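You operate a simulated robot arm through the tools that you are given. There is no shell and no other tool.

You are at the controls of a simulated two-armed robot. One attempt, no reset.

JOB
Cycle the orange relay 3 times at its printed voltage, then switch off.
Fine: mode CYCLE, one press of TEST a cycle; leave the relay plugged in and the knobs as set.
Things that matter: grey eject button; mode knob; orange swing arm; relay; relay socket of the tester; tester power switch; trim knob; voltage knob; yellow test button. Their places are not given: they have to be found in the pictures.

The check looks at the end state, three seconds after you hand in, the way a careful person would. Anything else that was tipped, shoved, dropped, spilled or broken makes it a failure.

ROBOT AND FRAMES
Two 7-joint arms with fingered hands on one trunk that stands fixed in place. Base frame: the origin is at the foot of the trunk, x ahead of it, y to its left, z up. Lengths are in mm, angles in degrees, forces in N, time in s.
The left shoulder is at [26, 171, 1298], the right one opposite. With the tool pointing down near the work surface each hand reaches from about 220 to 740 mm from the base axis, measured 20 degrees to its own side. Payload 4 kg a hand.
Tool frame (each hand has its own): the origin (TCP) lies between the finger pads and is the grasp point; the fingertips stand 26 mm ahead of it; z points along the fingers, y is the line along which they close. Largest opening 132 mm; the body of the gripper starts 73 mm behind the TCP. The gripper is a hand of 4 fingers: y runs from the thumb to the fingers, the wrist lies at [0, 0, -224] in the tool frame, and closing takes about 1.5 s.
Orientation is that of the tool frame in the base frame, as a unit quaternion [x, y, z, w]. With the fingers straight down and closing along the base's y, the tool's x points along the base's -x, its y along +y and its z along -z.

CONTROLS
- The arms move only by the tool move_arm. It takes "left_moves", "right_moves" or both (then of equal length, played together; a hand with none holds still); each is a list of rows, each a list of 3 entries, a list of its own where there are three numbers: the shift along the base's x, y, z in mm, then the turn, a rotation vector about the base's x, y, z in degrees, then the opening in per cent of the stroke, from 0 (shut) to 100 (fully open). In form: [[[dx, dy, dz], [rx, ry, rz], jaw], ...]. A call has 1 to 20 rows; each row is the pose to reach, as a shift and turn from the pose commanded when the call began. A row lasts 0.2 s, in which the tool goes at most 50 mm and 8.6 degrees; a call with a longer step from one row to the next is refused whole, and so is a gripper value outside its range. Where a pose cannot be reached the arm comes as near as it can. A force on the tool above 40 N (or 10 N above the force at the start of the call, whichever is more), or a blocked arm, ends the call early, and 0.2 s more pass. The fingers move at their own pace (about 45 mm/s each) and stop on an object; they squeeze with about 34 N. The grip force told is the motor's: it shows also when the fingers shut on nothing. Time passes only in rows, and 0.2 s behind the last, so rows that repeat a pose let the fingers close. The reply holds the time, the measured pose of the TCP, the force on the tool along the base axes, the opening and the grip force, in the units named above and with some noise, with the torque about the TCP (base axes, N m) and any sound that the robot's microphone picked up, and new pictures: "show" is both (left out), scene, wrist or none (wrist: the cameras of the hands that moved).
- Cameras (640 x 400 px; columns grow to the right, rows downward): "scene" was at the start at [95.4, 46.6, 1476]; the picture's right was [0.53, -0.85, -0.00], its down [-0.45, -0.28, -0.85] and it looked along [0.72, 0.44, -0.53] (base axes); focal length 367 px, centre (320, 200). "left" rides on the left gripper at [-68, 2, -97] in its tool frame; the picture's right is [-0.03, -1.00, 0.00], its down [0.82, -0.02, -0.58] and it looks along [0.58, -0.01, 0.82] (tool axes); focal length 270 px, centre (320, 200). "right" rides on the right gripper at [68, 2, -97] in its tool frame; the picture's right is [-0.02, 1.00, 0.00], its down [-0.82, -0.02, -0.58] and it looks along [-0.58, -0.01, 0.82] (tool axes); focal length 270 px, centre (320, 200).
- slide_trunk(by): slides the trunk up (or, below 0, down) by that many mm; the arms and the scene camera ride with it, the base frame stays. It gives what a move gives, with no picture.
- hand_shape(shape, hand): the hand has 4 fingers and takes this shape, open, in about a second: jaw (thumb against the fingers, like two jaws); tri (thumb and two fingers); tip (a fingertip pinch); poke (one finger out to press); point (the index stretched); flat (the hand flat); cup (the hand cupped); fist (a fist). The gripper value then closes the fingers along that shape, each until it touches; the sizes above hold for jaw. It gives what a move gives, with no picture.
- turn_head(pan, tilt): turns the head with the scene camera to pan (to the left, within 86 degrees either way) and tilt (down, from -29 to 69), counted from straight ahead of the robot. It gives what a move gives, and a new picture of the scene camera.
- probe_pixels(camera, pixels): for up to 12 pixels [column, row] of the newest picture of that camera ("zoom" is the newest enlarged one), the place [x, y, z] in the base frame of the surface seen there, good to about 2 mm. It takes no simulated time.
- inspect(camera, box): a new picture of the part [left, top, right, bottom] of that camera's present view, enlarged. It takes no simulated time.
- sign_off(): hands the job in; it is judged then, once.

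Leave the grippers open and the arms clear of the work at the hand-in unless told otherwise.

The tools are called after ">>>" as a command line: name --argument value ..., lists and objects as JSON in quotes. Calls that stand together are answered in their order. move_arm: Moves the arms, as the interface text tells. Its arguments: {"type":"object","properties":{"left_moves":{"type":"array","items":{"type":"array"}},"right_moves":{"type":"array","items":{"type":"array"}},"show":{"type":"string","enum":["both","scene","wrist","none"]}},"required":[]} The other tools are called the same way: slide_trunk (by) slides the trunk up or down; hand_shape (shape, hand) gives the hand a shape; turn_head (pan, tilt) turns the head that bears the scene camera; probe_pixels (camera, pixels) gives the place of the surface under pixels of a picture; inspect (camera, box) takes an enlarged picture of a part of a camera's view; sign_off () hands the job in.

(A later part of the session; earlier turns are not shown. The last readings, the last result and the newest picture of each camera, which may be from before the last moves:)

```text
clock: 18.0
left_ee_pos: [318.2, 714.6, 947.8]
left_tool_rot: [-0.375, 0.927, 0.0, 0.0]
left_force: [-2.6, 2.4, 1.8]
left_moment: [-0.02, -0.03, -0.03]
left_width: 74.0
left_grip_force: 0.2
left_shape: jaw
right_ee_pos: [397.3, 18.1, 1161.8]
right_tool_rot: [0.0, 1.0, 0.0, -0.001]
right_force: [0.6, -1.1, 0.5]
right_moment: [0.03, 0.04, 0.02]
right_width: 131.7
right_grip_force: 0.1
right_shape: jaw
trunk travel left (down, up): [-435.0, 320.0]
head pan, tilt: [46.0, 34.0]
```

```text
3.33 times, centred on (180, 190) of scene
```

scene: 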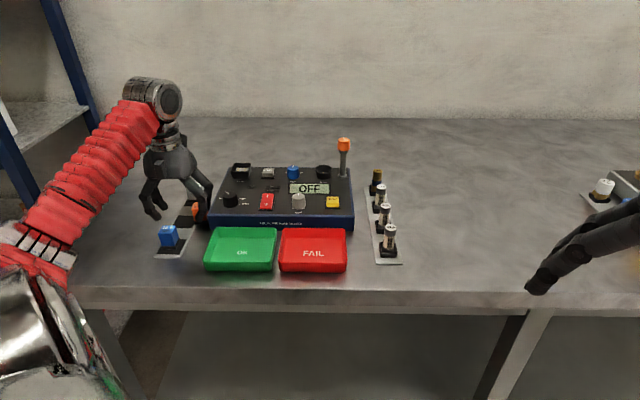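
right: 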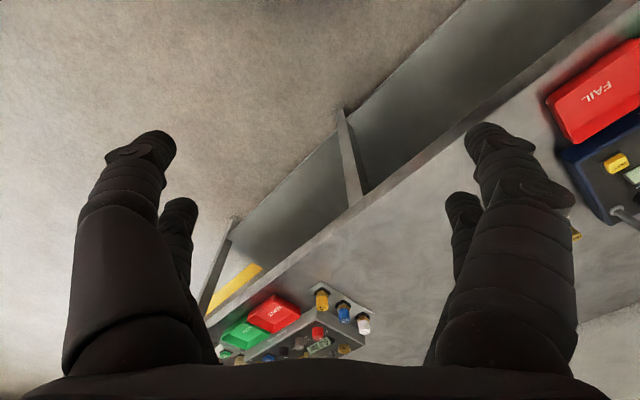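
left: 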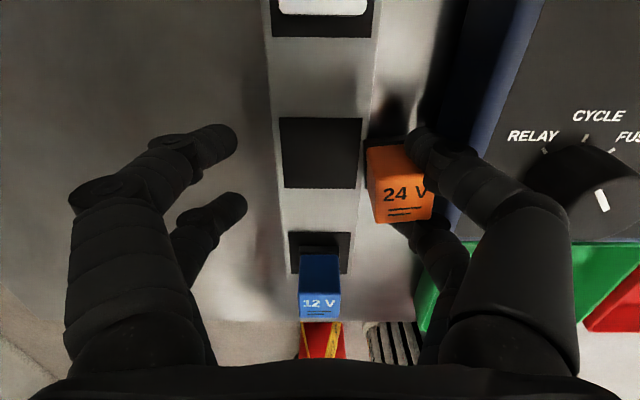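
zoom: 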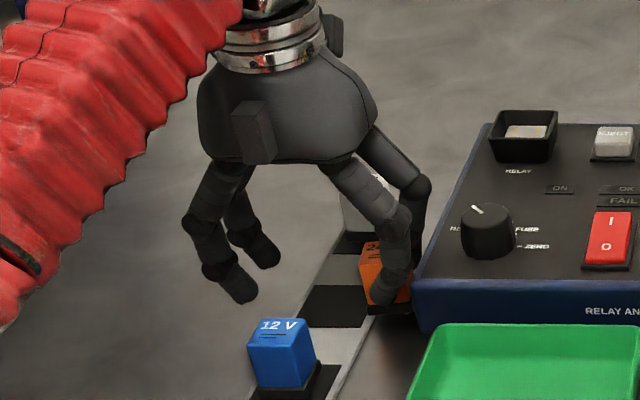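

The relay's dark foot is part of the relay: it only rested on the pad. Opening dragged it to the right, caught by the right fingers. I'll probe exactly where it stands.

>>> inspect --camera "left" --box '[330, 90, 490, 240]'

>>> probe_pixels --camera "left" --pixels '[[370, 152], [378, 220], [405, 218], [430, 205], [366, 142], [390, 150], [400, 185], [418, 150], [400, 230], [410, 133], [440, 130], [360, 135]]'

>>> inspect --camera "scene" --box '[170, 170, 230, 240]'

```text
2.67 times, centred on (410, 165) of left
```

zoom: 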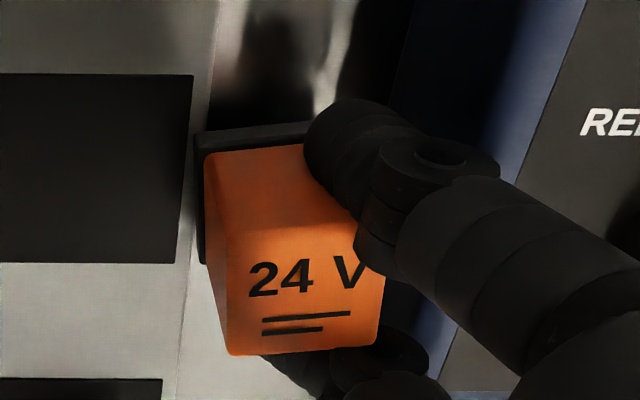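

```text
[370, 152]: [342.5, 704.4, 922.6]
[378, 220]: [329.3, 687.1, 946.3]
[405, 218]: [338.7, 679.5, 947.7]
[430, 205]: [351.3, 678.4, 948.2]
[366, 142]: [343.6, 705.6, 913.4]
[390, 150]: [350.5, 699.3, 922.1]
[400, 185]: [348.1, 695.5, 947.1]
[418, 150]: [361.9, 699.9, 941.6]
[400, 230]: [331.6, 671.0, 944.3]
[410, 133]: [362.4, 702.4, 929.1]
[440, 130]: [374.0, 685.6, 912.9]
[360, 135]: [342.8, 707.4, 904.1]
```

```text
5.71 times, centred on (200, 205) of scene
```

zoom: 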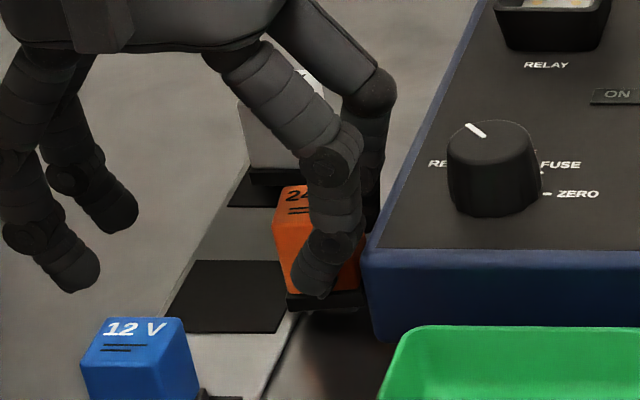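

The relay is about 36 mm right of its pad, overhanging the rack edge, and is caught between the two right fingers. I'll move the hand left along the rack's width by 36 mm, so those fingers carry it back onto its pad.

>>> move_arm --left_moves '[[[-5, 5.2, 0], [0, 0, 0], 58], [[-10, 10.4, 0], [0, 0, 0], 58], [[-15, 15.6, 0], [0, 0, 0], 58], [[-20, 20.8, 0], [0, 0, 0], 58], [[-25, 26, 0], [0, 0, 0], 58], [[-25, 26, 0], [0, 0, 0], 58]]'

>>> inspect --camera "left" --box '[330, 90, 490, 240]'

>>> inspect --camera "scene" --box '[140, 150, 220, 250]'

```text
clock: 19.4
left_ee_pos: [293.2, 738.5, 947.9]
left_tool_rot: [-0.374, 0.927, 0.0, 0.0]
left_force: [1.9, -1.3, 5.9]
left_moment: [-0.22, -0.18, 0.03]
left_width: 77.3
left_grip_force: 0.1
left_shape: jaw
right_ee_pos: [397.5, 15.9, 1161.4]
right_tool_rot: [0.0, 1.0, 0.0, 0.0]
right_force: [0.0, -0.4, -0.2]
right_moment: [0.01, 0.04, -0.02]
right_width: 131.9
right_grip_force: 0.0
right_shape: jaw
trunk travel left (down, up): [-435.0, 320.0]
head pan, tilt: [46.0, 34.0]
```

scene: 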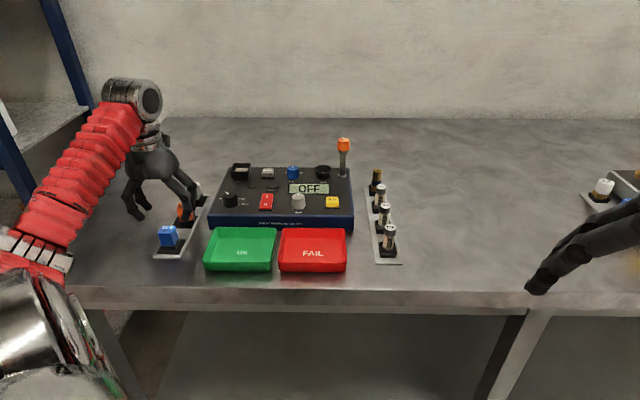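
left: 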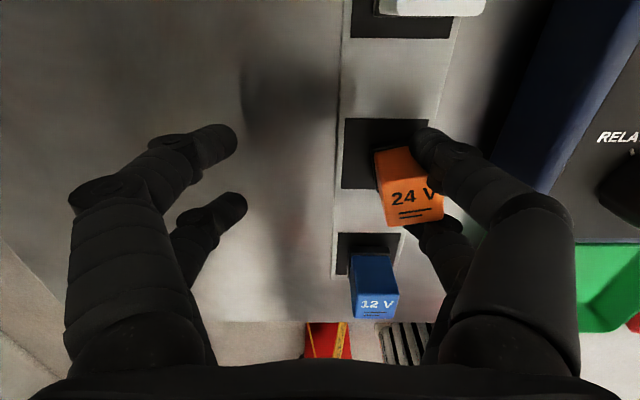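

```text
2.67 times, centred on (410, 165) of left
```

zoom: 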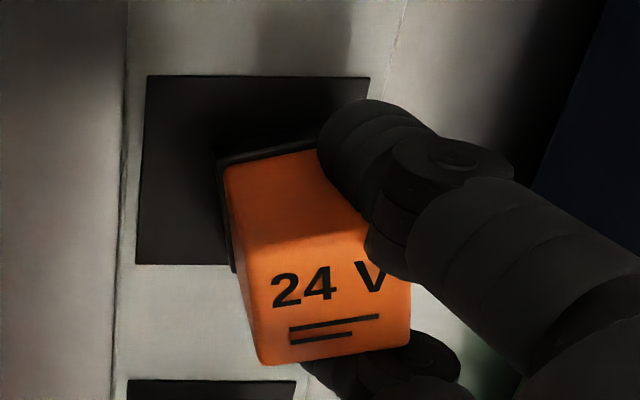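

```text
4.00 times, centred on (180, 200) of scene
```

zoom: 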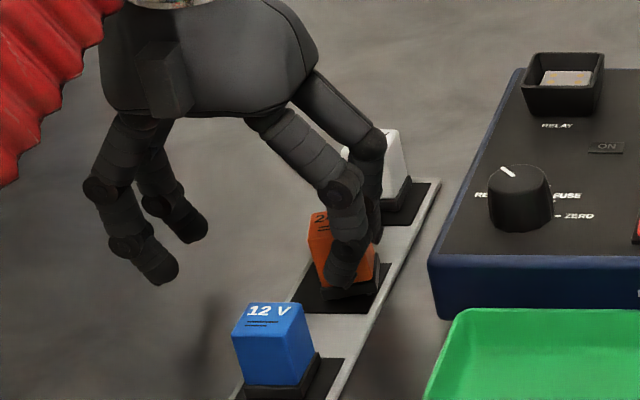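

The relay is back on its pad, twisted and slightly tilted against the fingers. I'll lift the hand a few millimetres to see whether the relay stays down.

>>> move_arm --left_moves '[[[0, 0, 4], [0, 0, 0], 58], [[0, 0, 8], [0, 0, 0], 58], [[0, 0, 8], [0, 0, 0], 58]]' --show "wrist"

>>> inspect --camera "left" --box '[330, 90, 490, 240]'

>>> inspect --camera "scene" --box '[140, 150, 220, 250]'

```text
clock: 20.2
left_ee_pos: [295.3, 738.8, 955.0]
left_tool_rot: [-0.375, 0.927, 0.0, -0.001]
left_force: [0.5, 0.8, -0.6]
left_moment: [0.02, 0.05, -0.01]
left_width: 76.6
left_grip_force: 0.1
left_shape: jaw
right_ee_pos: [398.2, 17.8, 1160.8]
right_tool_rot: [0.0, 1.0, 0.0, -0.001]
right_force: [-0.3, 0.0, 0.5]
right_moment: [0.0, 0.02, -0.02]
right_width: 132.1
right_grip_force: 0.0
right_shape: jaw
trunk travel left (down, up): [-435.0, 320.0]
head pan, tilt: [46.0, 34.0]
```

left: 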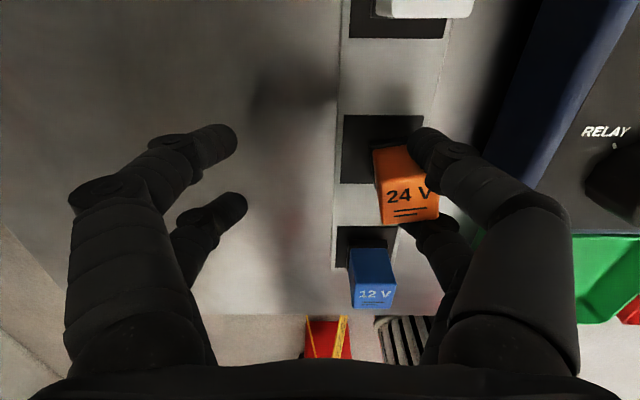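

```text
2.67 times, centred on (410, 165) of left
```

zoom: 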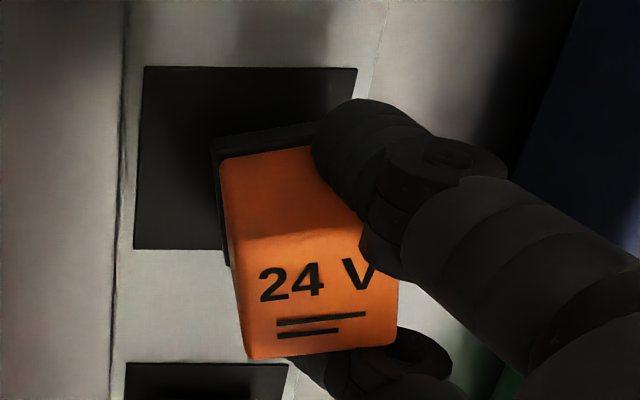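

```text
4.00 times, centred on (180, 200) of scene
```

zoom: 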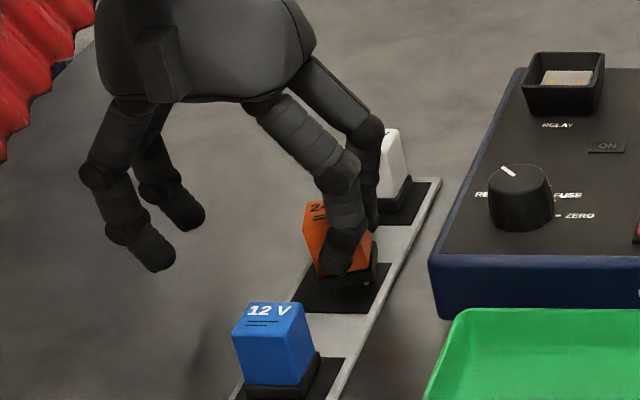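

The relay rises with the fingers, so it's wedged between the right pair. I'll set it back down. Then I'll try hand shapes on the idle right hand to learn which fingers each shape moves.

>>> move_arm --left_moves '[[[0, 0, -4], [0, 0, 0], 58], [[0, 0, -7], [0, 0, 0], 58]]' --show "none"

>>> hand_shape --shape "tri" --hand "right"

>>> inspect --camera "right" --box '[0, 0, 640, 400]'

>>> hand_shape --shape "poke" --hand "right"

>>> inspect --camera "right" --box '[0, 0, 640, 400]'

>>> hand_shape --shape "fist" --hand "right"

>>> inspect --camera "right" --box '[0, 0, 640, 400]'

>>> hand_shape --shape "flat" --hand "right"

>>> inspect --camera "right" --box '[0, 0, 640, 400]'

```text
clock: 20.8
left_ee_pos: [294.5, 738.2, 949.0]
left_tool_rot: [-0.374, 0.927, -0.001, 0.0]
left_force: [0.2, -0.2, -0.5]
left_moment: [0.0, -0.02, 0.01]
left_width: 76.7
left_grip_force: 0.1
left_shape: jaw
right_ee_pos: [398.6, 18.1, 1161.2]
right_tool_rot: [0.0, 1.0, -0.001, 0.0]
right_force: [0.5, 0.1, -0.7]
right_moment: [-0.01, 0.01, 0.01]
right_width: 132.1
right_grip_force: 0.0
right_shape: jaw
trunk travel left (down, up): [-435.0, 320.0]
head pan, tilt: [46.0, 34.0]
```

```text
clock: 21.7
left_ee_pos: [294.0, 739.0, 948.2]
left_tool_rot: [-0.375, 0.927, 0.0, 0.001]
left_force: [-0.4, -0.7, 0.2]
left_moment: [-0.04, 0.01, 0.02]
left_width: 76.3
left_grip_force: 0.2
left_shape: jaw
right_ee_pos: [397.2, 19.1, 1161.7]
right_tool_rot: [-0.001, 1.0, -0.001, -0.001]
right_force: [-0.4, 0.2, -0.5]
right_moment: [0.0, -0.01, 0.0]
right_width: 132.0
right_grip_force: 0.1
right_shape: tri
trunk travel left (down, up): [-435.0, 320.0]
head pan, tilt: [46.0, 34.0]
```

```text
1.00 times, centred on (320, 200) of right (not enlarged: the box is as wide or as high as the picture)
```

zoom: 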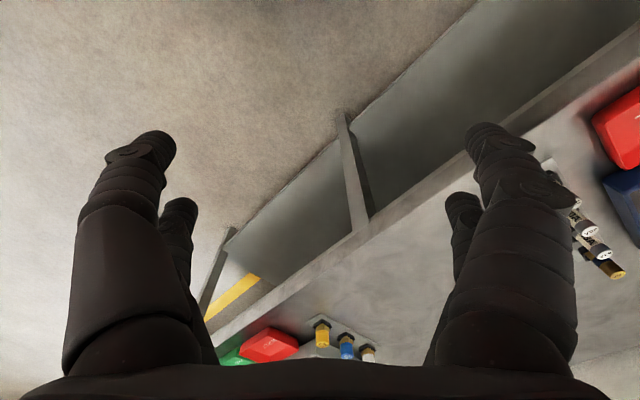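

```text
clock: 22.6
left_ee_pos: [294.0, 740.2, 948.7]
left_tool_rot: [-0.375, 0.927, 0.001, 0.0]
left_force: [0.1, -0.1, 0.2]
left_moment: [-0.04, -0.04, 0.0]
left_width: 76.2
left_grip_force: 0.0
left_shape: jaw
right_ee_pos: [397.9, 18.5, 1160.8]
right_tool_rot: [0.0, 1.0, 0.0, -0.001]
right_force: [-0.2, -0.1, 0.0]
right_moment: [-0.04, 0.0, 0.01]
right_width: 0.2
right_grip_force: 0.1
right_shape: poke
trunk travel left (down, up): [-435.0, 320.0]
head pan, tilt: [46.0, 34.0]
```

```text
1.00 times, centred on (320, 200) of right (not enlarged: the box is as wide or as high as the picture)
```

zoom: 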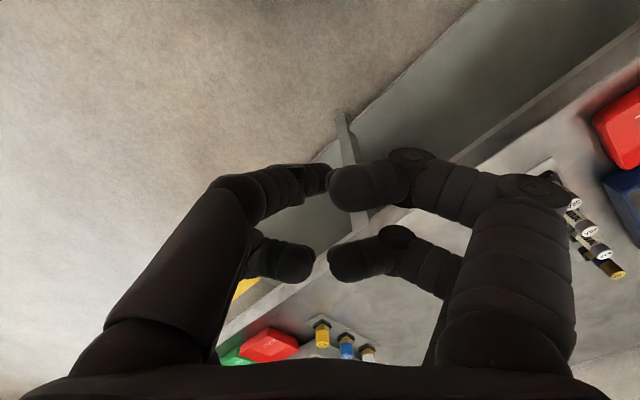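

```text
clock: 23.5
left_ee_pos: [292.3, 739.1, 949.3]
left_tool_rot: [-0.374, 0.927, 0.0, 0.0]
left_force: [0.1, 0.1, -0.3]
left_moment: [0.02, -0.05, 0.01]
left_width: 76.5
left_grip_force: 0.0
left_shape: jaw
right_ee_pos: [398.3, 17.5, 1161.6]
right_tool_rot: [0.001, 1.0, -0.001, -0.001]
right_force: [0.7, -0.5, -0.4]
right_moment: [0.04, 0.04, -0.02]
right_width: 0.1
right_grip_force: 0.0
right_shape: fist
trunk travel left (down, up): [-435.0, 320.0]
head pan, tilt: [46.0, 34.0]
```

```text
1.00 times, centred on (320, 200) of right (not enlarged: the box is as wide or as high as the picture)
```

zoom: 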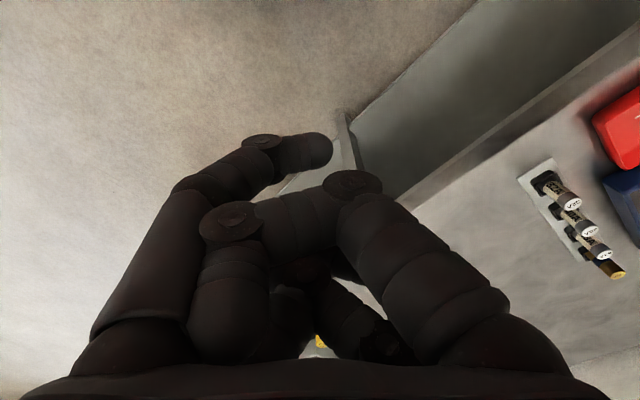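

```text
clock: 24.4
left_ee_pos: [294.3, 739.0, 948.9]
left_tool_rot: [-0.374, 0.927, 0.0, 0.0]
left_force: [0.9, -0.3, 0.3]
left_moment: [-0.02, 0.01, 0.0]
left_width: 76.6
left_grip_force: 0.1
left_shape: jaw
right_ee_pos: [398.0, 19.1, 1160.9]
right_tool_rot: [0.0, 1.0, 0.0, -0.001]
right_force: [0.8, -0.9, 0.3]
right_moment: [0.03, 0.01, -0.02]
right_width: 126.1
right_grip_force: 0.1
right_shape: flat
trunk travel left (down, up): [-435.0, 320.0]
head pan, tilt: [46.0, 34.0]
```

```text
1.00 times, centred on (320, 200) of right (not enlarged: the box is as wide or as high as the picture)
```

zoom: 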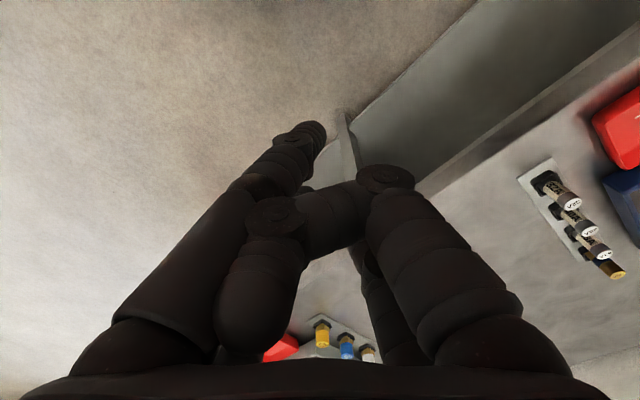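

The pictures lag the change, so shapes take longer than one call. I'll wait with the right hand and look at each settled shape, starting with tri closed to a 24 mm opening.

>>> hand_shape --shape "tri" --hand "right"

>>> move_arm --right_moves '[[[0, 0, 0], [0, 0, 0], 100], [[0, 0, 0], [0, 0, 0], 100], [[0, 0, 0], [0, 0, 0], 60], [[0, 0, 0], [0, 0, 0], 30], [[0, 0, 0], [0, 0, 0], 15], [[0, 0, 0], [0, 0, 0], 15], [[0, 0, 0], [0, 0, 0], 15], [[0, 0, 0], [0, 0, 0], 15], [[0, 0, 0], [0, 0, 0], 15], [[0, 0, 0], [0, 0, 0], 15], [[0, 0, 0], [0, 0, 0], 15], [[0, 0, 0], [0, 0, 0], 15]]' --show "wrist"

>>> hand_shape --shape "tip" --hand "right"

>>> move_arm --right_moves '[[[0, 0, 0], [0, 0, 0], 100], [[0, 0, 0], [0, 0, 0], 100], [[0, 0, 0], [0, 0, 0], 60], [[0, 0, 0], [0, 0, 0], 30], [[0, 0, 0], [0, 0, 0], 15], [[0, 0, 0], [0, 0, 0], 15], [[0, 0, 0], [0, 0, 0], 15], [[0, 0, 0], [0, 0, 0], 15], [[0, 0, 0], [0, 0, 0], 15], [[0, 0, 0], [0, 0, 0], 15], [[0, 0, 0], [0, 0, 0], 15], [[0, 0, 0], [0, 0, 0], 15]]' --show "wrist"

>>> hand_shape --shape "poke" --hand "right"

>>> move_arm --right_moves '[[[0, 0, 0], [0, 0, 0], 100], [[0, 0, 0], [0, 0, 0], 100], [[0, 0, 0], [0, 0, 0], 100], [[0, 0, 0], [0, 0, 0], 100], [[0, 0, 0], [0, 0, 0], 100], [[0, 0, 0], [0, 0, 0], 100], [[0, 0, 0], [0, 0, 0], 100], [[0, 0, 0], [0, 0, 0], 100]]' --show "wrist"

```text
clock: 25.3
left_ee_pos: [293.2, 739.3, 949.4]
left_tool_rot: [-0.374, 0.927, 0.001, 0.0]
left_force: [-0.3, -0.4, 0.4]
left_moment: [-0.03, 0.0, -0.01]
left_width: 76.4
left_grip_force: 0.1
left_shape: jaw
right_ee_pos: [398.7, 17.4, 1160.5]
right_tool_rot: [0.0, 1.0, 0.0, -0.001]
right_force: [-0.9, 0.4, 0.6]
right_moment: [-0.02, -0.01, -0.01]
right_width: 131.9
right_grip_force: 0.0
right_shape: tri
trunk travel left (down, up): [-435.0, 320.0]
head pan, tilt: [46.0, 34.0]
```

```text
clock: 27.9
left_ee_pos: [293.3, 739.4, 947.9]
left_tool_rot: [-0.375, 0.927, -0.001, 0.0]
left_force: [0.6, -0.6, -0.2]
left_moment: [0.0, -0.02, 0.0]
left_width: 76.7
left_grip_force: 0.1
left_shape: jaw
right_ee_pos: [397.0, 18.5, 1161.3]
right_tool_rot: [0.0, 1.0, 0.0, 0.0]
right_force: [0.8, 0.4, 0.6]
right_moment: [0.03, -0.02, 0.02]
right_width: 20.4
right_grip_force: 0.0
right_shape: tri
trunk travel left (down, up): [-435.0, 320.0]
head pan, tilt: [46.0, 34.0]
```

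right: 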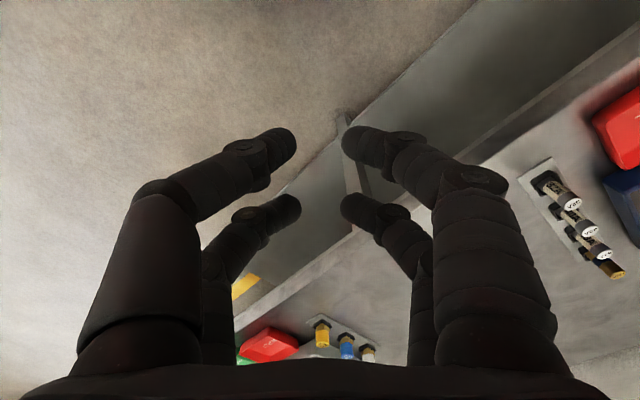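

```text
clock: 28.8
left_ee_pos: [293.6, 739.1, 948.6]
left_tool_rot: [-0.374, 0.927, 0.001, 0.0]
left_force: [-0.2, -0.8, 0.5]
left_moment: [-0.06, -0.01, -0.02]
left_width: 76.2
left_grip_force: 0.1
left_shape: jaw
right_ee_pos: [398.2, 18.0, 1161.9]
right_tool_rot: [0.0, 1.0, -0.001, -0.001]
right_force: [-0.1, 0.1, 0.5]
right_moment: [-0.02, 0.02, -0.02]
right_width: 131.8
right_grip_force: 0.0
right_shape: tip
trunk travel left (down, up): [-435.0, 320.0]
head pan, tilt: [46.0, 34.0]
```

```text
clock: 31.4
left_ee_pos: [293.9, 739.0, 947.5]
left_tool_rot: [-0.374, 0.927, 0.001, 0.0]
left_force: [0.6, 0.5, 0.2]
left_moment: [-0.04, 0.0, 0.02]
left_width: 76.5
left_grip_force: 0.0
left_shape: jaw
right_ee_pos: [398.2, 17.8, 1160.8]
right_tool_rot: [0.0, 1.0, 0.0, -0.001]
right_force: [0.9, 0.1, 0.0]
right_moment: [0.0, -0.01, -0.01]
right_width: 20.2
right_grip_force: 0.1
right_shape: tip
trunk travel left (down, up): [-435.0, 320.0]
head pan, tilt: [46.0, 34.0]
```

right: 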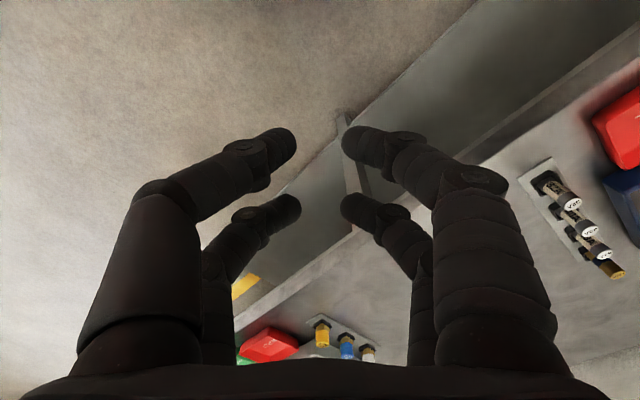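

```text
clock: 32.3
left_ee_pos: [293.8, 739.6, 948.4]
left_tool_rot: [-0.375, 0.927, -0.001, 0.0]
left_force: [0.1, -0.9, 0.1]
left_moment: [-0.01, -0.01, 0.02]
left_width: 76.6
left_grip_force: 0.1
left_shape: jaw
right_ee_pos: [396.8, 17.6, 1160.3]
right_tool_rot: [0.0, 1.0, 0.001, -0.001]
right_force: [-0.4, -0.3, -0.6]
right_moment: [0.01, -0.02, 0.03]
right_width: 0.1
right_grip_force: 0.0
right_shape: poke
trunk travel left (down, up): [-435.0, 320.0]
head pan, tilt: [46.0, 34.0]
```

```text
clock: 34.1
left_ee_pos: [294.3, 739.6, 948.6]
left_tool_rot: [-0.375, 0.927, 0.0, 0.001]
left_force: [0.8, 0.4, -0.4]
left_moment: [-0.02, 0.0, 0.04]
left_width: 76.6
left_grip_force: 0.0
left_shape: jaw
right_ee_pos: [398.9, 18.1, 1161.5]
right_tool_rot: [0.0, 1.0, 0.0, 0.0]
right_force: [-0.4, 0.1, -0.8]
right_moment: [-0.02, 0.03, 0.0]
right_width: 0.0
right_grip_force: 0.0
right_shape: poke
trunk travel left (down, up): [-435.0, 320.0]
head pan, tilt: [46.0, 34.0]
```

right: 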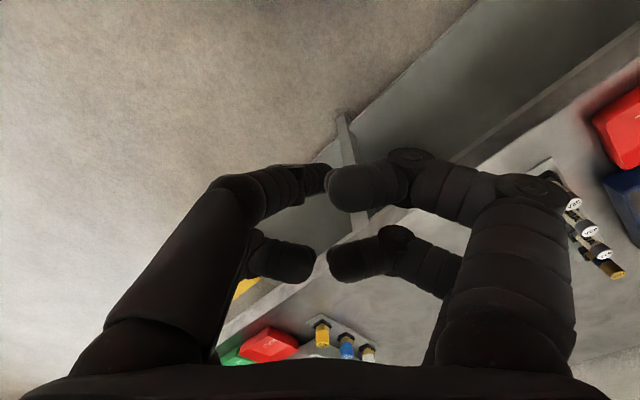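

Now I understand the fingers: each pair has a gap of about 25 mm, so the relay jams only because it is twisted counter-clockwise relative to the hand. Turning the hand counter-clockwise about the relay should relax the jam. First a fresh look at the current state.

>>> move_arm --left_moves '[[[0, 0, -1], [0, 0, 0], 58]]'

>>> inspect --camera "left" --box '[330, 90, 490, 240]'

>>> probe_pixels --camera "zoom" --pixels '[[230, 172], [310, 155], [245, 260], [265, 350], [400, 335], [345, 240], [340, 130], [400, 170], [360, 380], [345, 120], [230, 255], [320, 200]]'

>>> inspect --camera "scene" --box '[160, 160, 220, 240]'

```text
clock: 34.5
left_ee_pos: [293.9, 738.8, 948.3]
left_tool_rot: [-0.375, 0.927, 0.0, 0.0]
left_force: [0.9, 0.9, 1.6]
left_moment: [-0.09, -0.08, 0.03]
left_width: 76.3
left_grip_force: 0.2
left_shape: jaw
right_ee_pos: [396.9, 18.4, 1160.7]
right_tool_rot: [0.0, 1.0, 0.0, -0.001]
right_force: [-0.5, -0.4, 0.0]
right_moment: [-0.02, 0.01, -0.02]
right_width: 0.1
right_grip_force: 0.0
right_shape: poke
trunk travel left (down, up): [-435.0, 320.0]
head pan, tilt: [46.0, 34.0]
```

scene: 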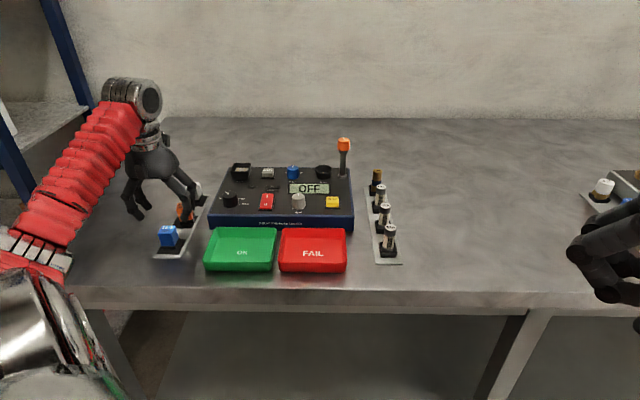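
left: 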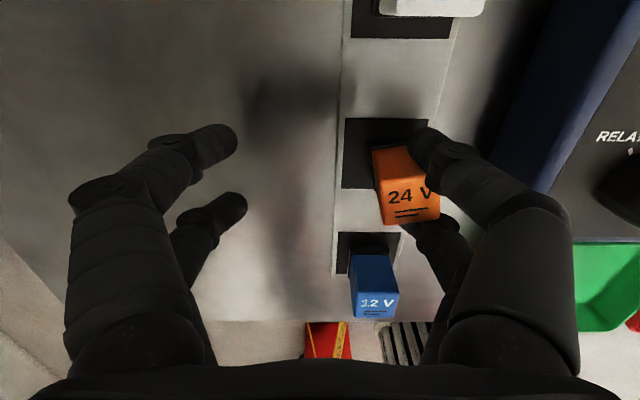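

```text
2.67 times, centred on (410, 165) of left
```

zoom: 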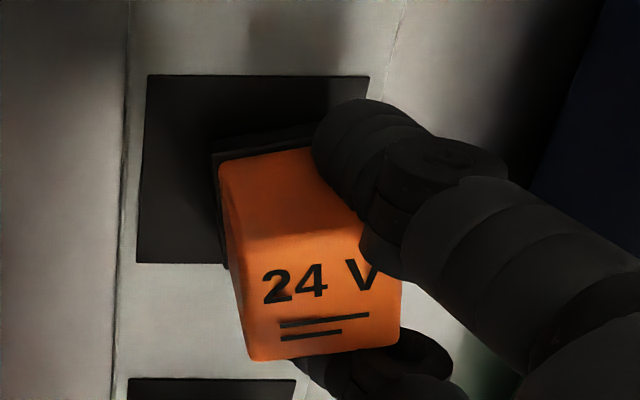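

```text
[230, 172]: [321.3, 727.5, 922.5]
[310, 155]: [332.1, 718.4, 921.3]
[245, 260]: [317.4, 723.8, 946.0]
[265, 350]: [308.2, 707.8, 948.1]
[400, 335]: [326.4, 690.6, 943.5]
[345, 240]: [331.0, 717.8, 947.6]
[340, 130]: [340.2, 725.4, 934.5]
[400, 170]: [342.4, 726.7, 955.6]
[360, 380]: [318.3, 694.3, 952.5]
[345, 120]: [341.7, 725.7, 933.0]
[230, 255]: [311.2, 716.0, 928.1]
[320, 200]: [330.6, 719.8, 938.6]
```

```text
5.00 times, centred on (190, 200) of scene
```

zoom: 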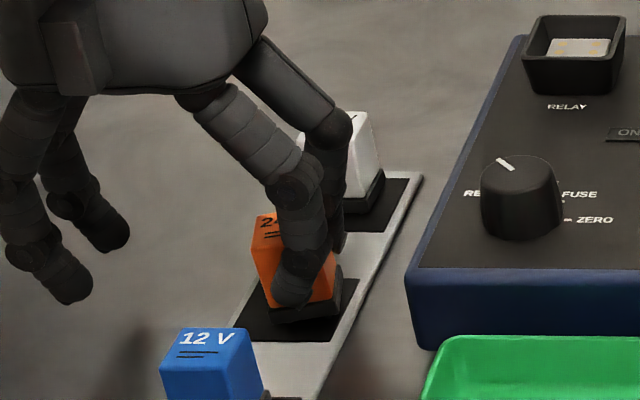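

The twist is about 6° counter-clockwise, with the relay standing on the rack. I'll turn the hand about +8° around the relay, then lift slightly and look.

>>> move_arm --left_moves '[[[-1, -1, 0], [0, 0, 2], 58], [[-2, -2.2, 0], [0, 0, 4], 58], [[-3, -3.4, 0], [0, 0, 6], 58], [[-4, -4.6, 0], [0, 0, 8], 58], [[-4, -4.6, 5], [0, 0, 8], 58], [[-4, -4.6, 10], [0, 0, 8], 58], [[-4, -4.6, 10], [0, 0, 8], 58]]' --show "wrist"

>>> inspect --camera "left" --box '[330, 90, 490, 240]'

>>> inspect --camera "scene" --box '[160, 160, 220, 240]'

```text
clock: 36.1
left_ee_pos: [290.5, 735.0, 956.6]
left_tool_rot: [-0.439, 0.899, 0.0, 0.0]
left_force: [-0.2, -0.5, 0.6]
left_moment: [0.01, 0.04, 0.01]
left_width: 76.4
left_grip_force: 0.0
left_shape: jaw
right_ee_pos: [398.1, 17.4, 1161.1]
right_tool_rot: [0.0, 1.0, 0.0, -0.001]
right_force: [-0.1, 0.3, -0.4]
right_moment: [0.01, 0.0, 0.01]
right_width: 0.0
right_grip_force: 0.1
right_shape: poke
trunk travel left (down, up): [-435.0, 320.0]
head pan, tilt: [46.0, 34.0]
```

left: 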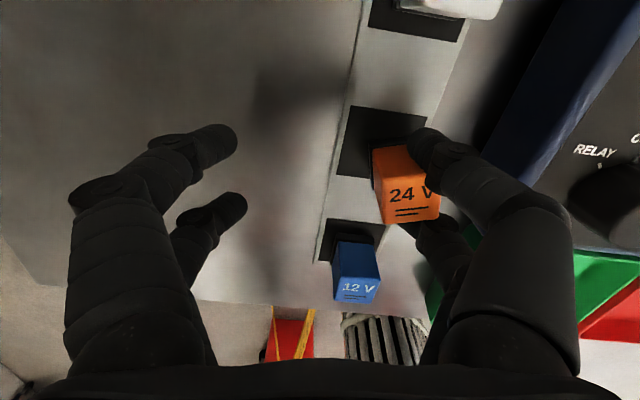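

```text
2.67 times, centred on (410, 165) of left
```

zoom: 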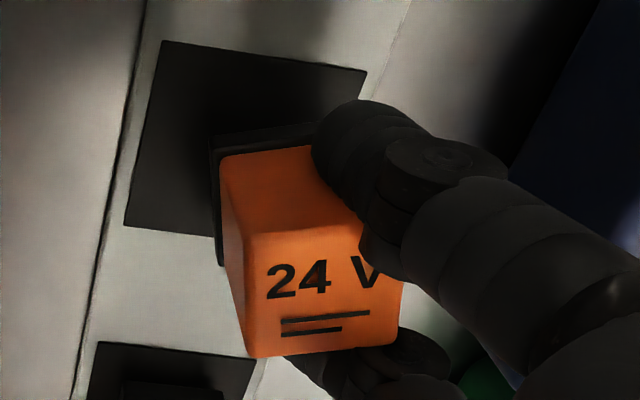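

```text
5.00 times, centred on (190, 200) of scene
```

zoom: 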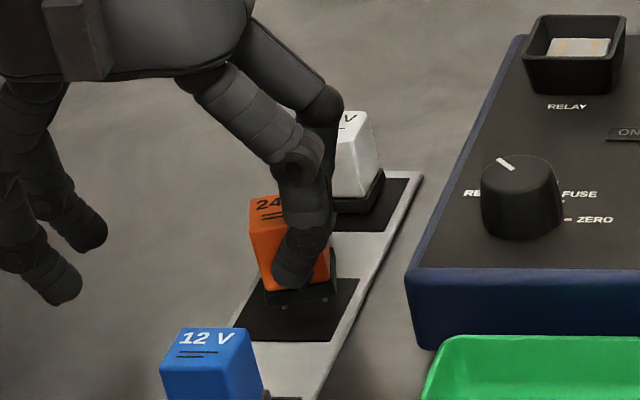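

The relay stays firmly held by the right finger pair, pins visible below its foot. So this can serve as a grip. I'll measure how the relay sits relative to the hand by probing its top face.

>>> inspect --camera "left" --box '[360, 130, 450, 230]'

```text
4.00 times, centred on (405, 180) of left
```

zoom: 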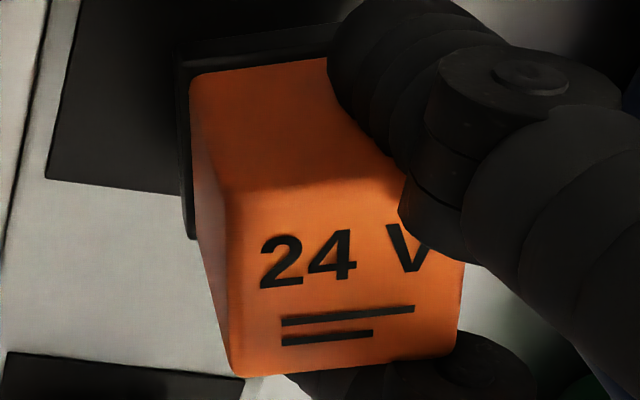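

>>> probe_pixels --camera "zoom" --pixels '[[235, 210], [300, 203], [390, 195], [238, 290], [300, 290], [380, 285], [245, 368], [300, 362], [380, 356], [450, 348], [450, 290], [340, 250]]'

>>> probe_pixels --camera "zoom" --pixels '[[200, 90], [210, 150], [215, 220], [225, 300], [232, 362], [185, 70], [330, 50], [260, 66], [320, 100], [250, 150], [190, 225], [225, 255]]'

```text
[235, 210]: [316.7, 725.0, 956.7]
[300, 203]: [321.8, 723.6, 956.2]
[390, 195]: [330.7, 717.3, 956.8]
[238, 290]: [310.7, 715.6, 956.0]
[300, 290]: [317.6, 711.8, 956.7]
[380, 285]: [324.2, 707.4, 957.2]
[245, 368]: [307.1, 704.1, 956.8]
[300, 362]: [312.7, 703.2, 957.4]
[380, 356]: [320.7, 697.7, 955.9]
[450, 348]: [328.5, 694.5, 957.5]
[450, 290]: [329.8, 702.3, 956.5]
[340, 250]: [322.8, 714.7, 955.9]
```

```text
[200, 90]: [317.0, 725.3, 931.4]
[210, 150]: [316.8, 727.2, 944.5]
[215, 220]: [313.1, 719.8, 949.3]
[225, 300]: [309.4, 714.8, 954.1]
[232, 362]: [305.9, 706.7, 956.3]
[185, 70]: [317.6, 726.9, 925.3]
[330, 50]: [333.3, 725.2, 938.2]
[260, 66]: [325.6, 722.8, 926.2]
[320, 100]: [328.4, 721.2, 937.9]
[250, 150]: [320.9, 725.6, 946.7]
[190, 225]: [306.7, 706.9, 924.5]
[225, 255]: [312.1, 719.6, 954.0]
```

The top face is level, so there's no tilt. The relay centre sits 40.8 mm toward the right fingers and is twisted about 10° counter-clockwise relative to the hand.

The plan:
1. Carry it so it lands square in the socket.
2. Let the socket rim hold its yaw while I rotate the hand to un-jam the fingers.

I raise and carry it gently to a hover over the socket.

>>> move_arm --left_moves '[[[0, 0, 15], [0, 0, 0], 58], [[0, 0, 35], [0, 0, 0], 58], [[0, 0, 55], [0, 0, 0], 58], [[10, 2, 73], [0, 0, -1], 58], [[30, 6, 80], [0, 0, -4], 58], [[50, 10, 80], [0, 0, -6], 58], [[70, 14, 80], [0, 0, -8], 58], [[90, 18, 80], [0, 0, -10], 58], [[110, 22, 80], [0, 0, -12], 58], [[130, 26, 80], [0, 0, -14], 58], [[150, 30, 80], [0, 0, -16], 58], [[162, 32, 80], [0, 0, -18], 58], [[169.5, 33, 80], [0, 0, -18], 58], [[169.5, 33, 80], [0, 0, -18], 58]]'

>>> inspect --camera "left" --box '[340, 80, 500, 240]'

>>> inspect --camera "scene" --box '[190, 100, 290, 200]'

```text
clock: 39.1
left_ee_pos: [459.9, 767.9, 1037.9]
left_tool_rot: [-0.293, 0.956, 0.0, 0.0]
left_force: [-0.7, 0.7, 0.0]
left_moment: [0.03, -0.01, 0.01]
left_width: 76.2
left_grip_force: 0.1
left_shape: jaw
right_ee_pos: [398.5, 18.8, 1161.0]
right_tool_rot: [0.0, 1.0, 0.0, 0.0]
right_force: [0.1, 0.2, 0.7]
right_moment: [0.0, -0.06, 0.02]
right_width: 0.1
right_grip_force: 0.0
right_shape: poke
trunk travel left (down, up): [-435.0, 320.0]
head pan, tilt: [46.0, 34.0]
```

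scene: 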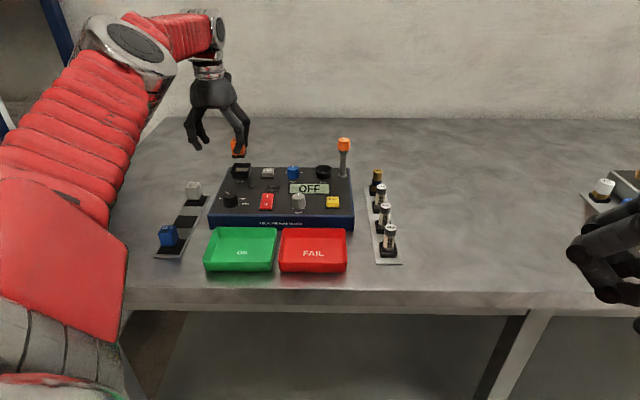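
left: 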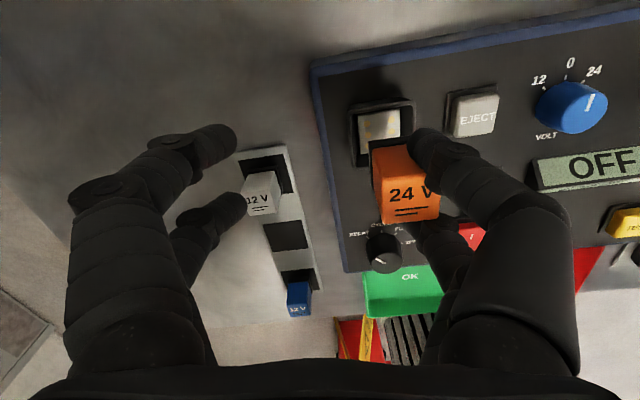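

```text
2.50 times, centred on (420, 160) of left
```

zoom: 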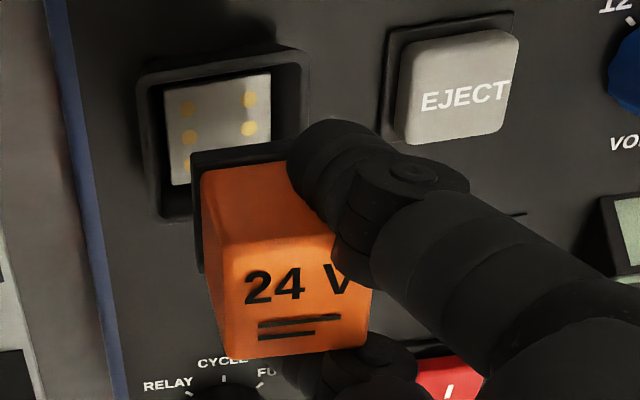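

```text
4.00 times, centred on (240, 150) of scene
```

zoom: 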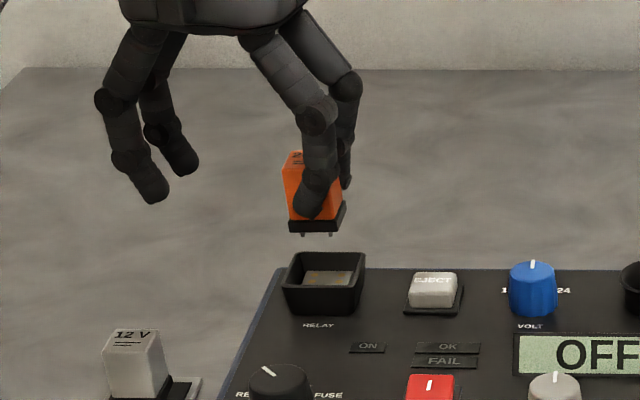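

The relay hovers over the socket. I'll measure its pose again to fine-align.

>>> inspect --camera "left" --box '[360, 130, 450, 230]'

>>> probe_pixels --camera "zoom" --pixels '[[235, 210], [300, 203], [390, 195], [238, 290], [300, 290], [380, 285], [245, 366], [300, 360], [380, 352], [450, 344], [450, 290], [340, 250]]'

>>> probe_pixels --camera "zoom" --pixels '[[200, 90], [210, 150], [215, 220], [225, 300], [232, 362], [186, 72], [320, 50], [260, 61], [189, 220], [187, 120], [240, 378], [455, 356]]'

>>> inspect --camera "scene" --box '[225, 130, 255, 170]'

```text
4.00 times, centred on (405, 180) of left
```

zoom: 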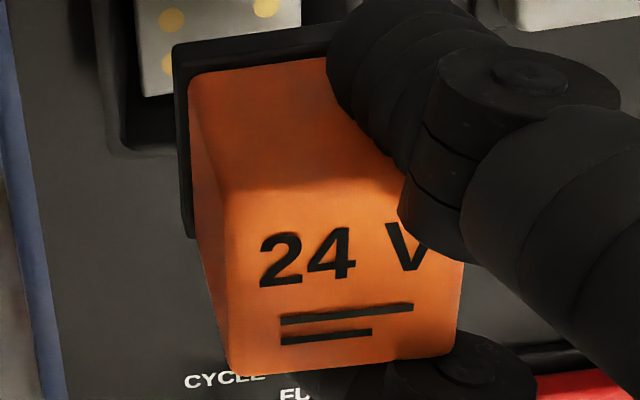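

```text
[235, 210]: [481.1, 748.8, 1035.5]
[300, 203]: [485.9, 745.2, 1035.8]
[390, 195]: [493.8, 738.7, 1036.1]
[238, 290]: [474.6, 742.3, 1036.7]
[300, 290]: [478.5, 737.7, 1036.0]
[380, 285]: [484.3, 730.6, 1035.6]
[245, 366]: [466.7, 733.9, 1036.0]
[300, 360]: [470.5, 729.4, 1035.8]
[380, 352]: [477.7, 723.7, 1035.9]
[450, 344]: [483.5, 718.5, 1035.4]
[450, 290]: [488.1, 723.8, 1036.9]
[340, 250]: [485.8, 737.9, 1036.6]
```

```text
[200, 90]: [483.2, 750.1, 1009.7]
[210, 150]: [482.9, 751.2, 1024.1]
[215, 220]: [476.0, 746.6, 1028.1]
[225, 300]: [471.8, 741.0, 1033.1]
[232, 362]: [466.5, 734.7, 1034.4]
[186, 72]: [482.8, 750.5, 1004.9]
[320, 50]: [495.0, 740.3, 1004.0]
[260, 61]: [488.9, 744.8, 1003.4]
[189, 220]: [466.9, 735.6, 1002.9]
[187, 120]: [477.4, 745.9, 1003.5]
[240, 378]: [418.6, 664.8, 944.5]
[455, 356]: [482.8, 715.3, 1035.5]
```

```text
10.00 times, centred on (240, 150) of scene
```

zoom: 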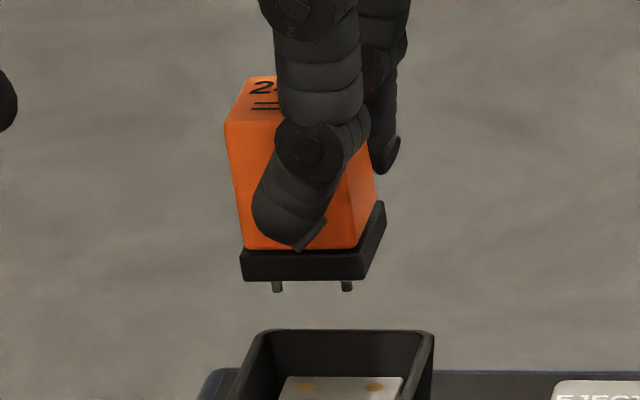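

The alignment looks good: yaw is within about 1.5° and the centre within about 1 mm. I lower straight down to just above contact, then watch.

>>> move_arm --left_moves '[[[0.1, 0.3, -10], [0, 0, 0], 58], [[0.2, 0.6, -20], [0, 0, 0], 58], [[0.2, 0.6, -27], [0, 0, 0], 58], [[0.2, 0.6, -30], [0, 0, 0], 58], [[0.2, 0.6, -30], [0, 0, 0], 58]]'

>>> inspect --camera "scene" --box '[220, 135, 260, 185]'

>>> inspect --camera "left" --box '[350, 90, 450, 230]'

```text
clock: 40.3
left_ee_pos: [459.6, 768.0, 1007.1]
left_tool_rot: [-0.292, 0.956, 0.0, 0.0]
left_force: [0.0, 0.5, -0.6]
left_moment: [0.02, -0.02, 0.01]
left_width: 76.7
left_grip_force: 0.0
left_shape: jaw
right_ee_pos: [398.5, 18.2, 1161.8]
right_tool_rot: [0.001, 1.0, 0.0, -0.001]
right_force: [0.3, 1.5, 0.4]
right_moment: [-0.01, -0.03, 0.0]
right_width: 0.0
right_grip_force: 0.0
right_shape: poke
trunk travel left (down, up): [-435.0, 320.0]
head pan, tilt: [46.0, 34.0]
```

scene: 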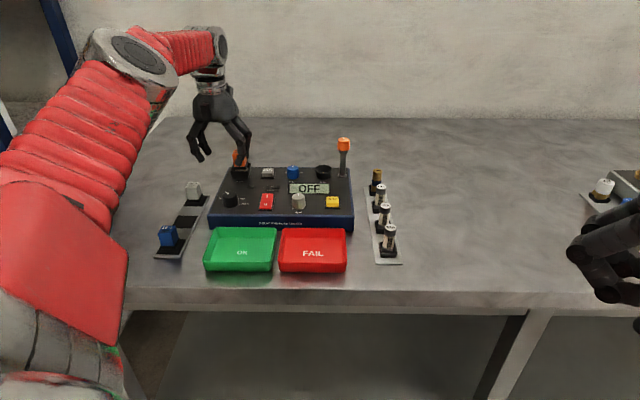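
left: 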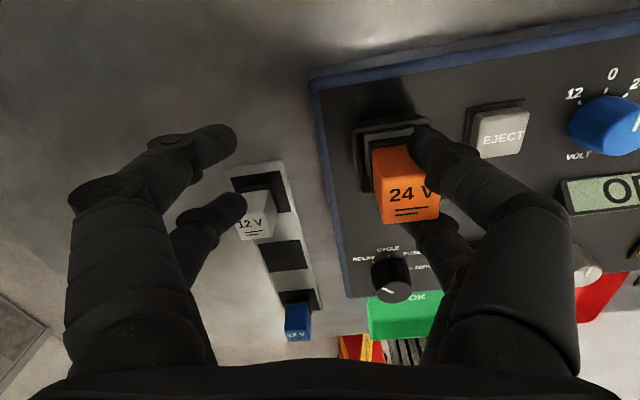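

```text
8.00 times, centred on (240, 160) of scene
```

zoom: 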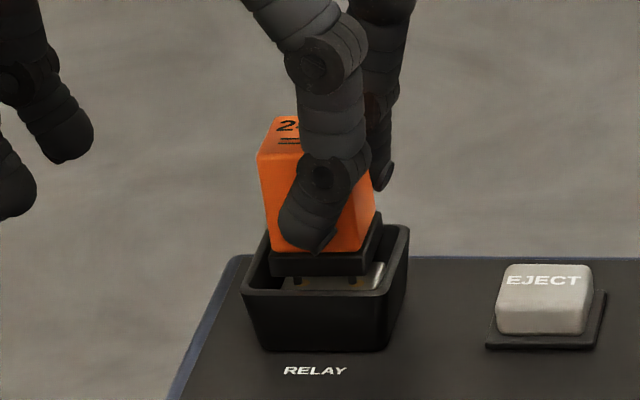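

```text
2.86 times, centred on (400, 160) of left
```

zoom: 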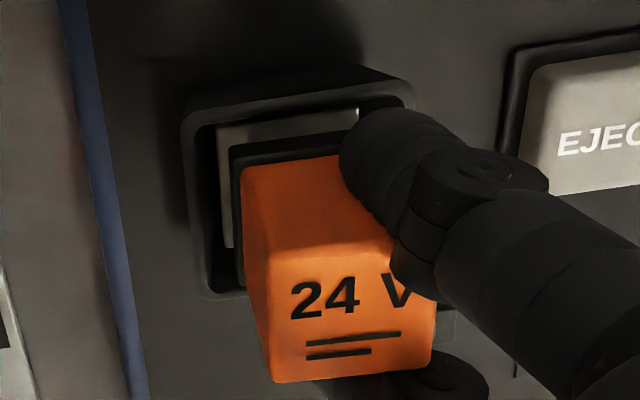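

The foot has entered the rim. I'll zoom further to check its clearances inside the rim before pushing.

>>> inspect --camera "scene" --box '[230, 155, 254, 180]'

>>> inspect --camera "left" --box '[350, 105, 430, 205]'

```text
16.00 times, centred on (242, 168) of scene
```

zoom: 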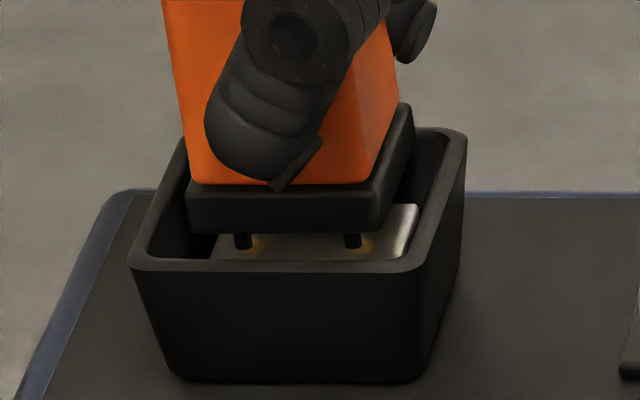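

```text
4.00 times, centred on (390, 155) of left
```

zoom: 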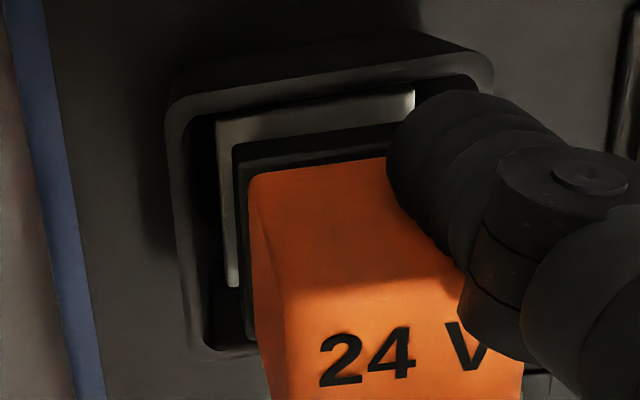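

The pins line up almost exactly over the gold contacts. Now I push down slowly in small steps and watch the force and sound.

>>> move_arm --left_moves '[[[0, 0, -2], [0, 0, 0], 58], [[0, 0, -4], [0, 0, 0], 58], [[0, 0, -6], [0, 0, 0], 58], [[0, 0, -8], [0, 0, 0], 58], [[0, 0, -8], [0, 0, 0], 58]]' --show "none"

>>> inspect --camera "scene" --box '[225, 145, 259, 180]'

```text
clock: 41.5
left_ee_pos: [461.1, 767.0, 999.9]
left_tool_rot: [-0.292, 0.956, 0.0, 0.001]
left_force: [1.2, -0.6, 2.2]
left_moment: [-0.07, -0.01, 0.04]
left_width: 76.6
left_grip_force: 0.1
left_shape: jaw
right_ee_pos: [398.5, 19.0, 1161.8]
right_tool_rot: [-0.001, 1.0, 0.0, -0.001]
right_force: [-0.3, 0.7, -0.6]
right_moment: [0.0, 0.0, -0.01]
right_width: 0.3
right_grip_force: 0.0
right_shape: poke
trunk travel left (down, up): [-435.0, 320.0]
head pan, tilt: [46.0, 34.0]
```

```text
11.43 times, centred on (242, 162) of scene
```

zoom: 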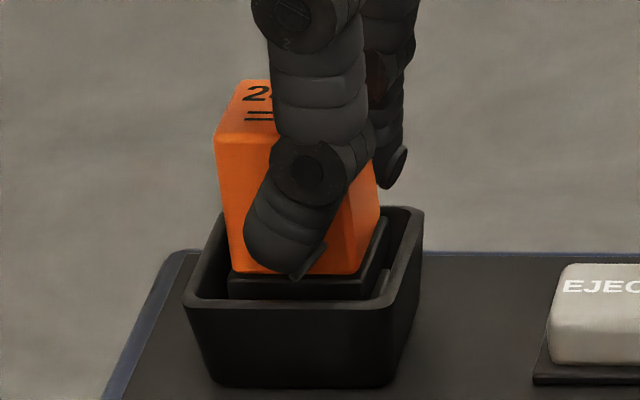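

It's in contact now at about 2 N. I'll keep pushing gently.

>>> move_arm --left_moves '[[[0, 0, -1], [0, 0, 0], 58], [[0, 0, -2], [0, 0, 0], 58], [[0, 0, -3], [0, 0, 0], 58], [[0, 0, -4], [0, 0, 0], 58], [[0, 0, -4], [0, 0, 0], 58]]' --show "wrist"

>>> inspect --camera "scene" --box '[225, 145, 259, 180]'

```text
clock: 42.7
left_ee_pos: [460.0, 767.6, 997.3]
left_tool_rot: [-0.292, 0.956, 0.001, -0.001]
left_force: [0.7, -0.5, 0.0]
left_moment: [-0.01, 0.01, -0.01]
left_width: 76.5
left_grip_force: 0.1
left_shape: jaw
right_ee_pos: [399.2, 19.2, 1160.7]
right_tool_rot: [0.0, 1.0, -0.001, 0.0]
right_force: [0.1, 0.2, -0.5]
right_moment: [0.02, -0.01, -0.02]
right_width: 0.0
right_grip_force: 0.1
right_shape: poke
trunk travel left (down, up): [-435.0, 320.0]
head pan, tilt: [46.0, 34.0]
```

left: 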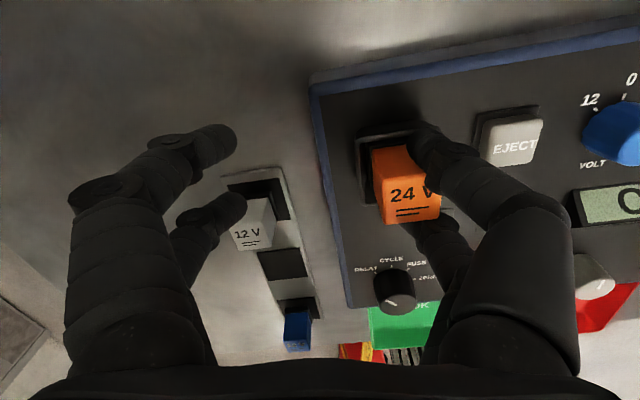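

```text
11.43 times, centred on (242, 162) of scene
```

zoom: 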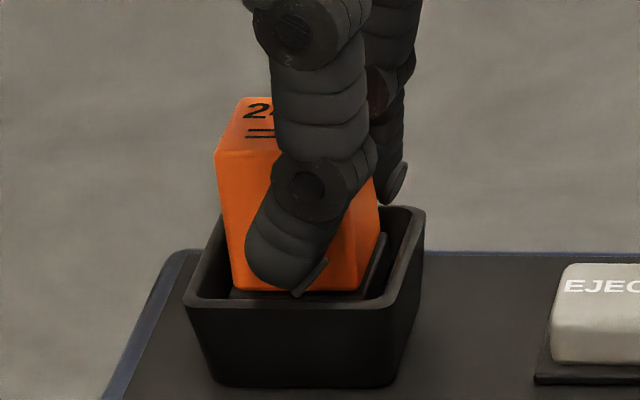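

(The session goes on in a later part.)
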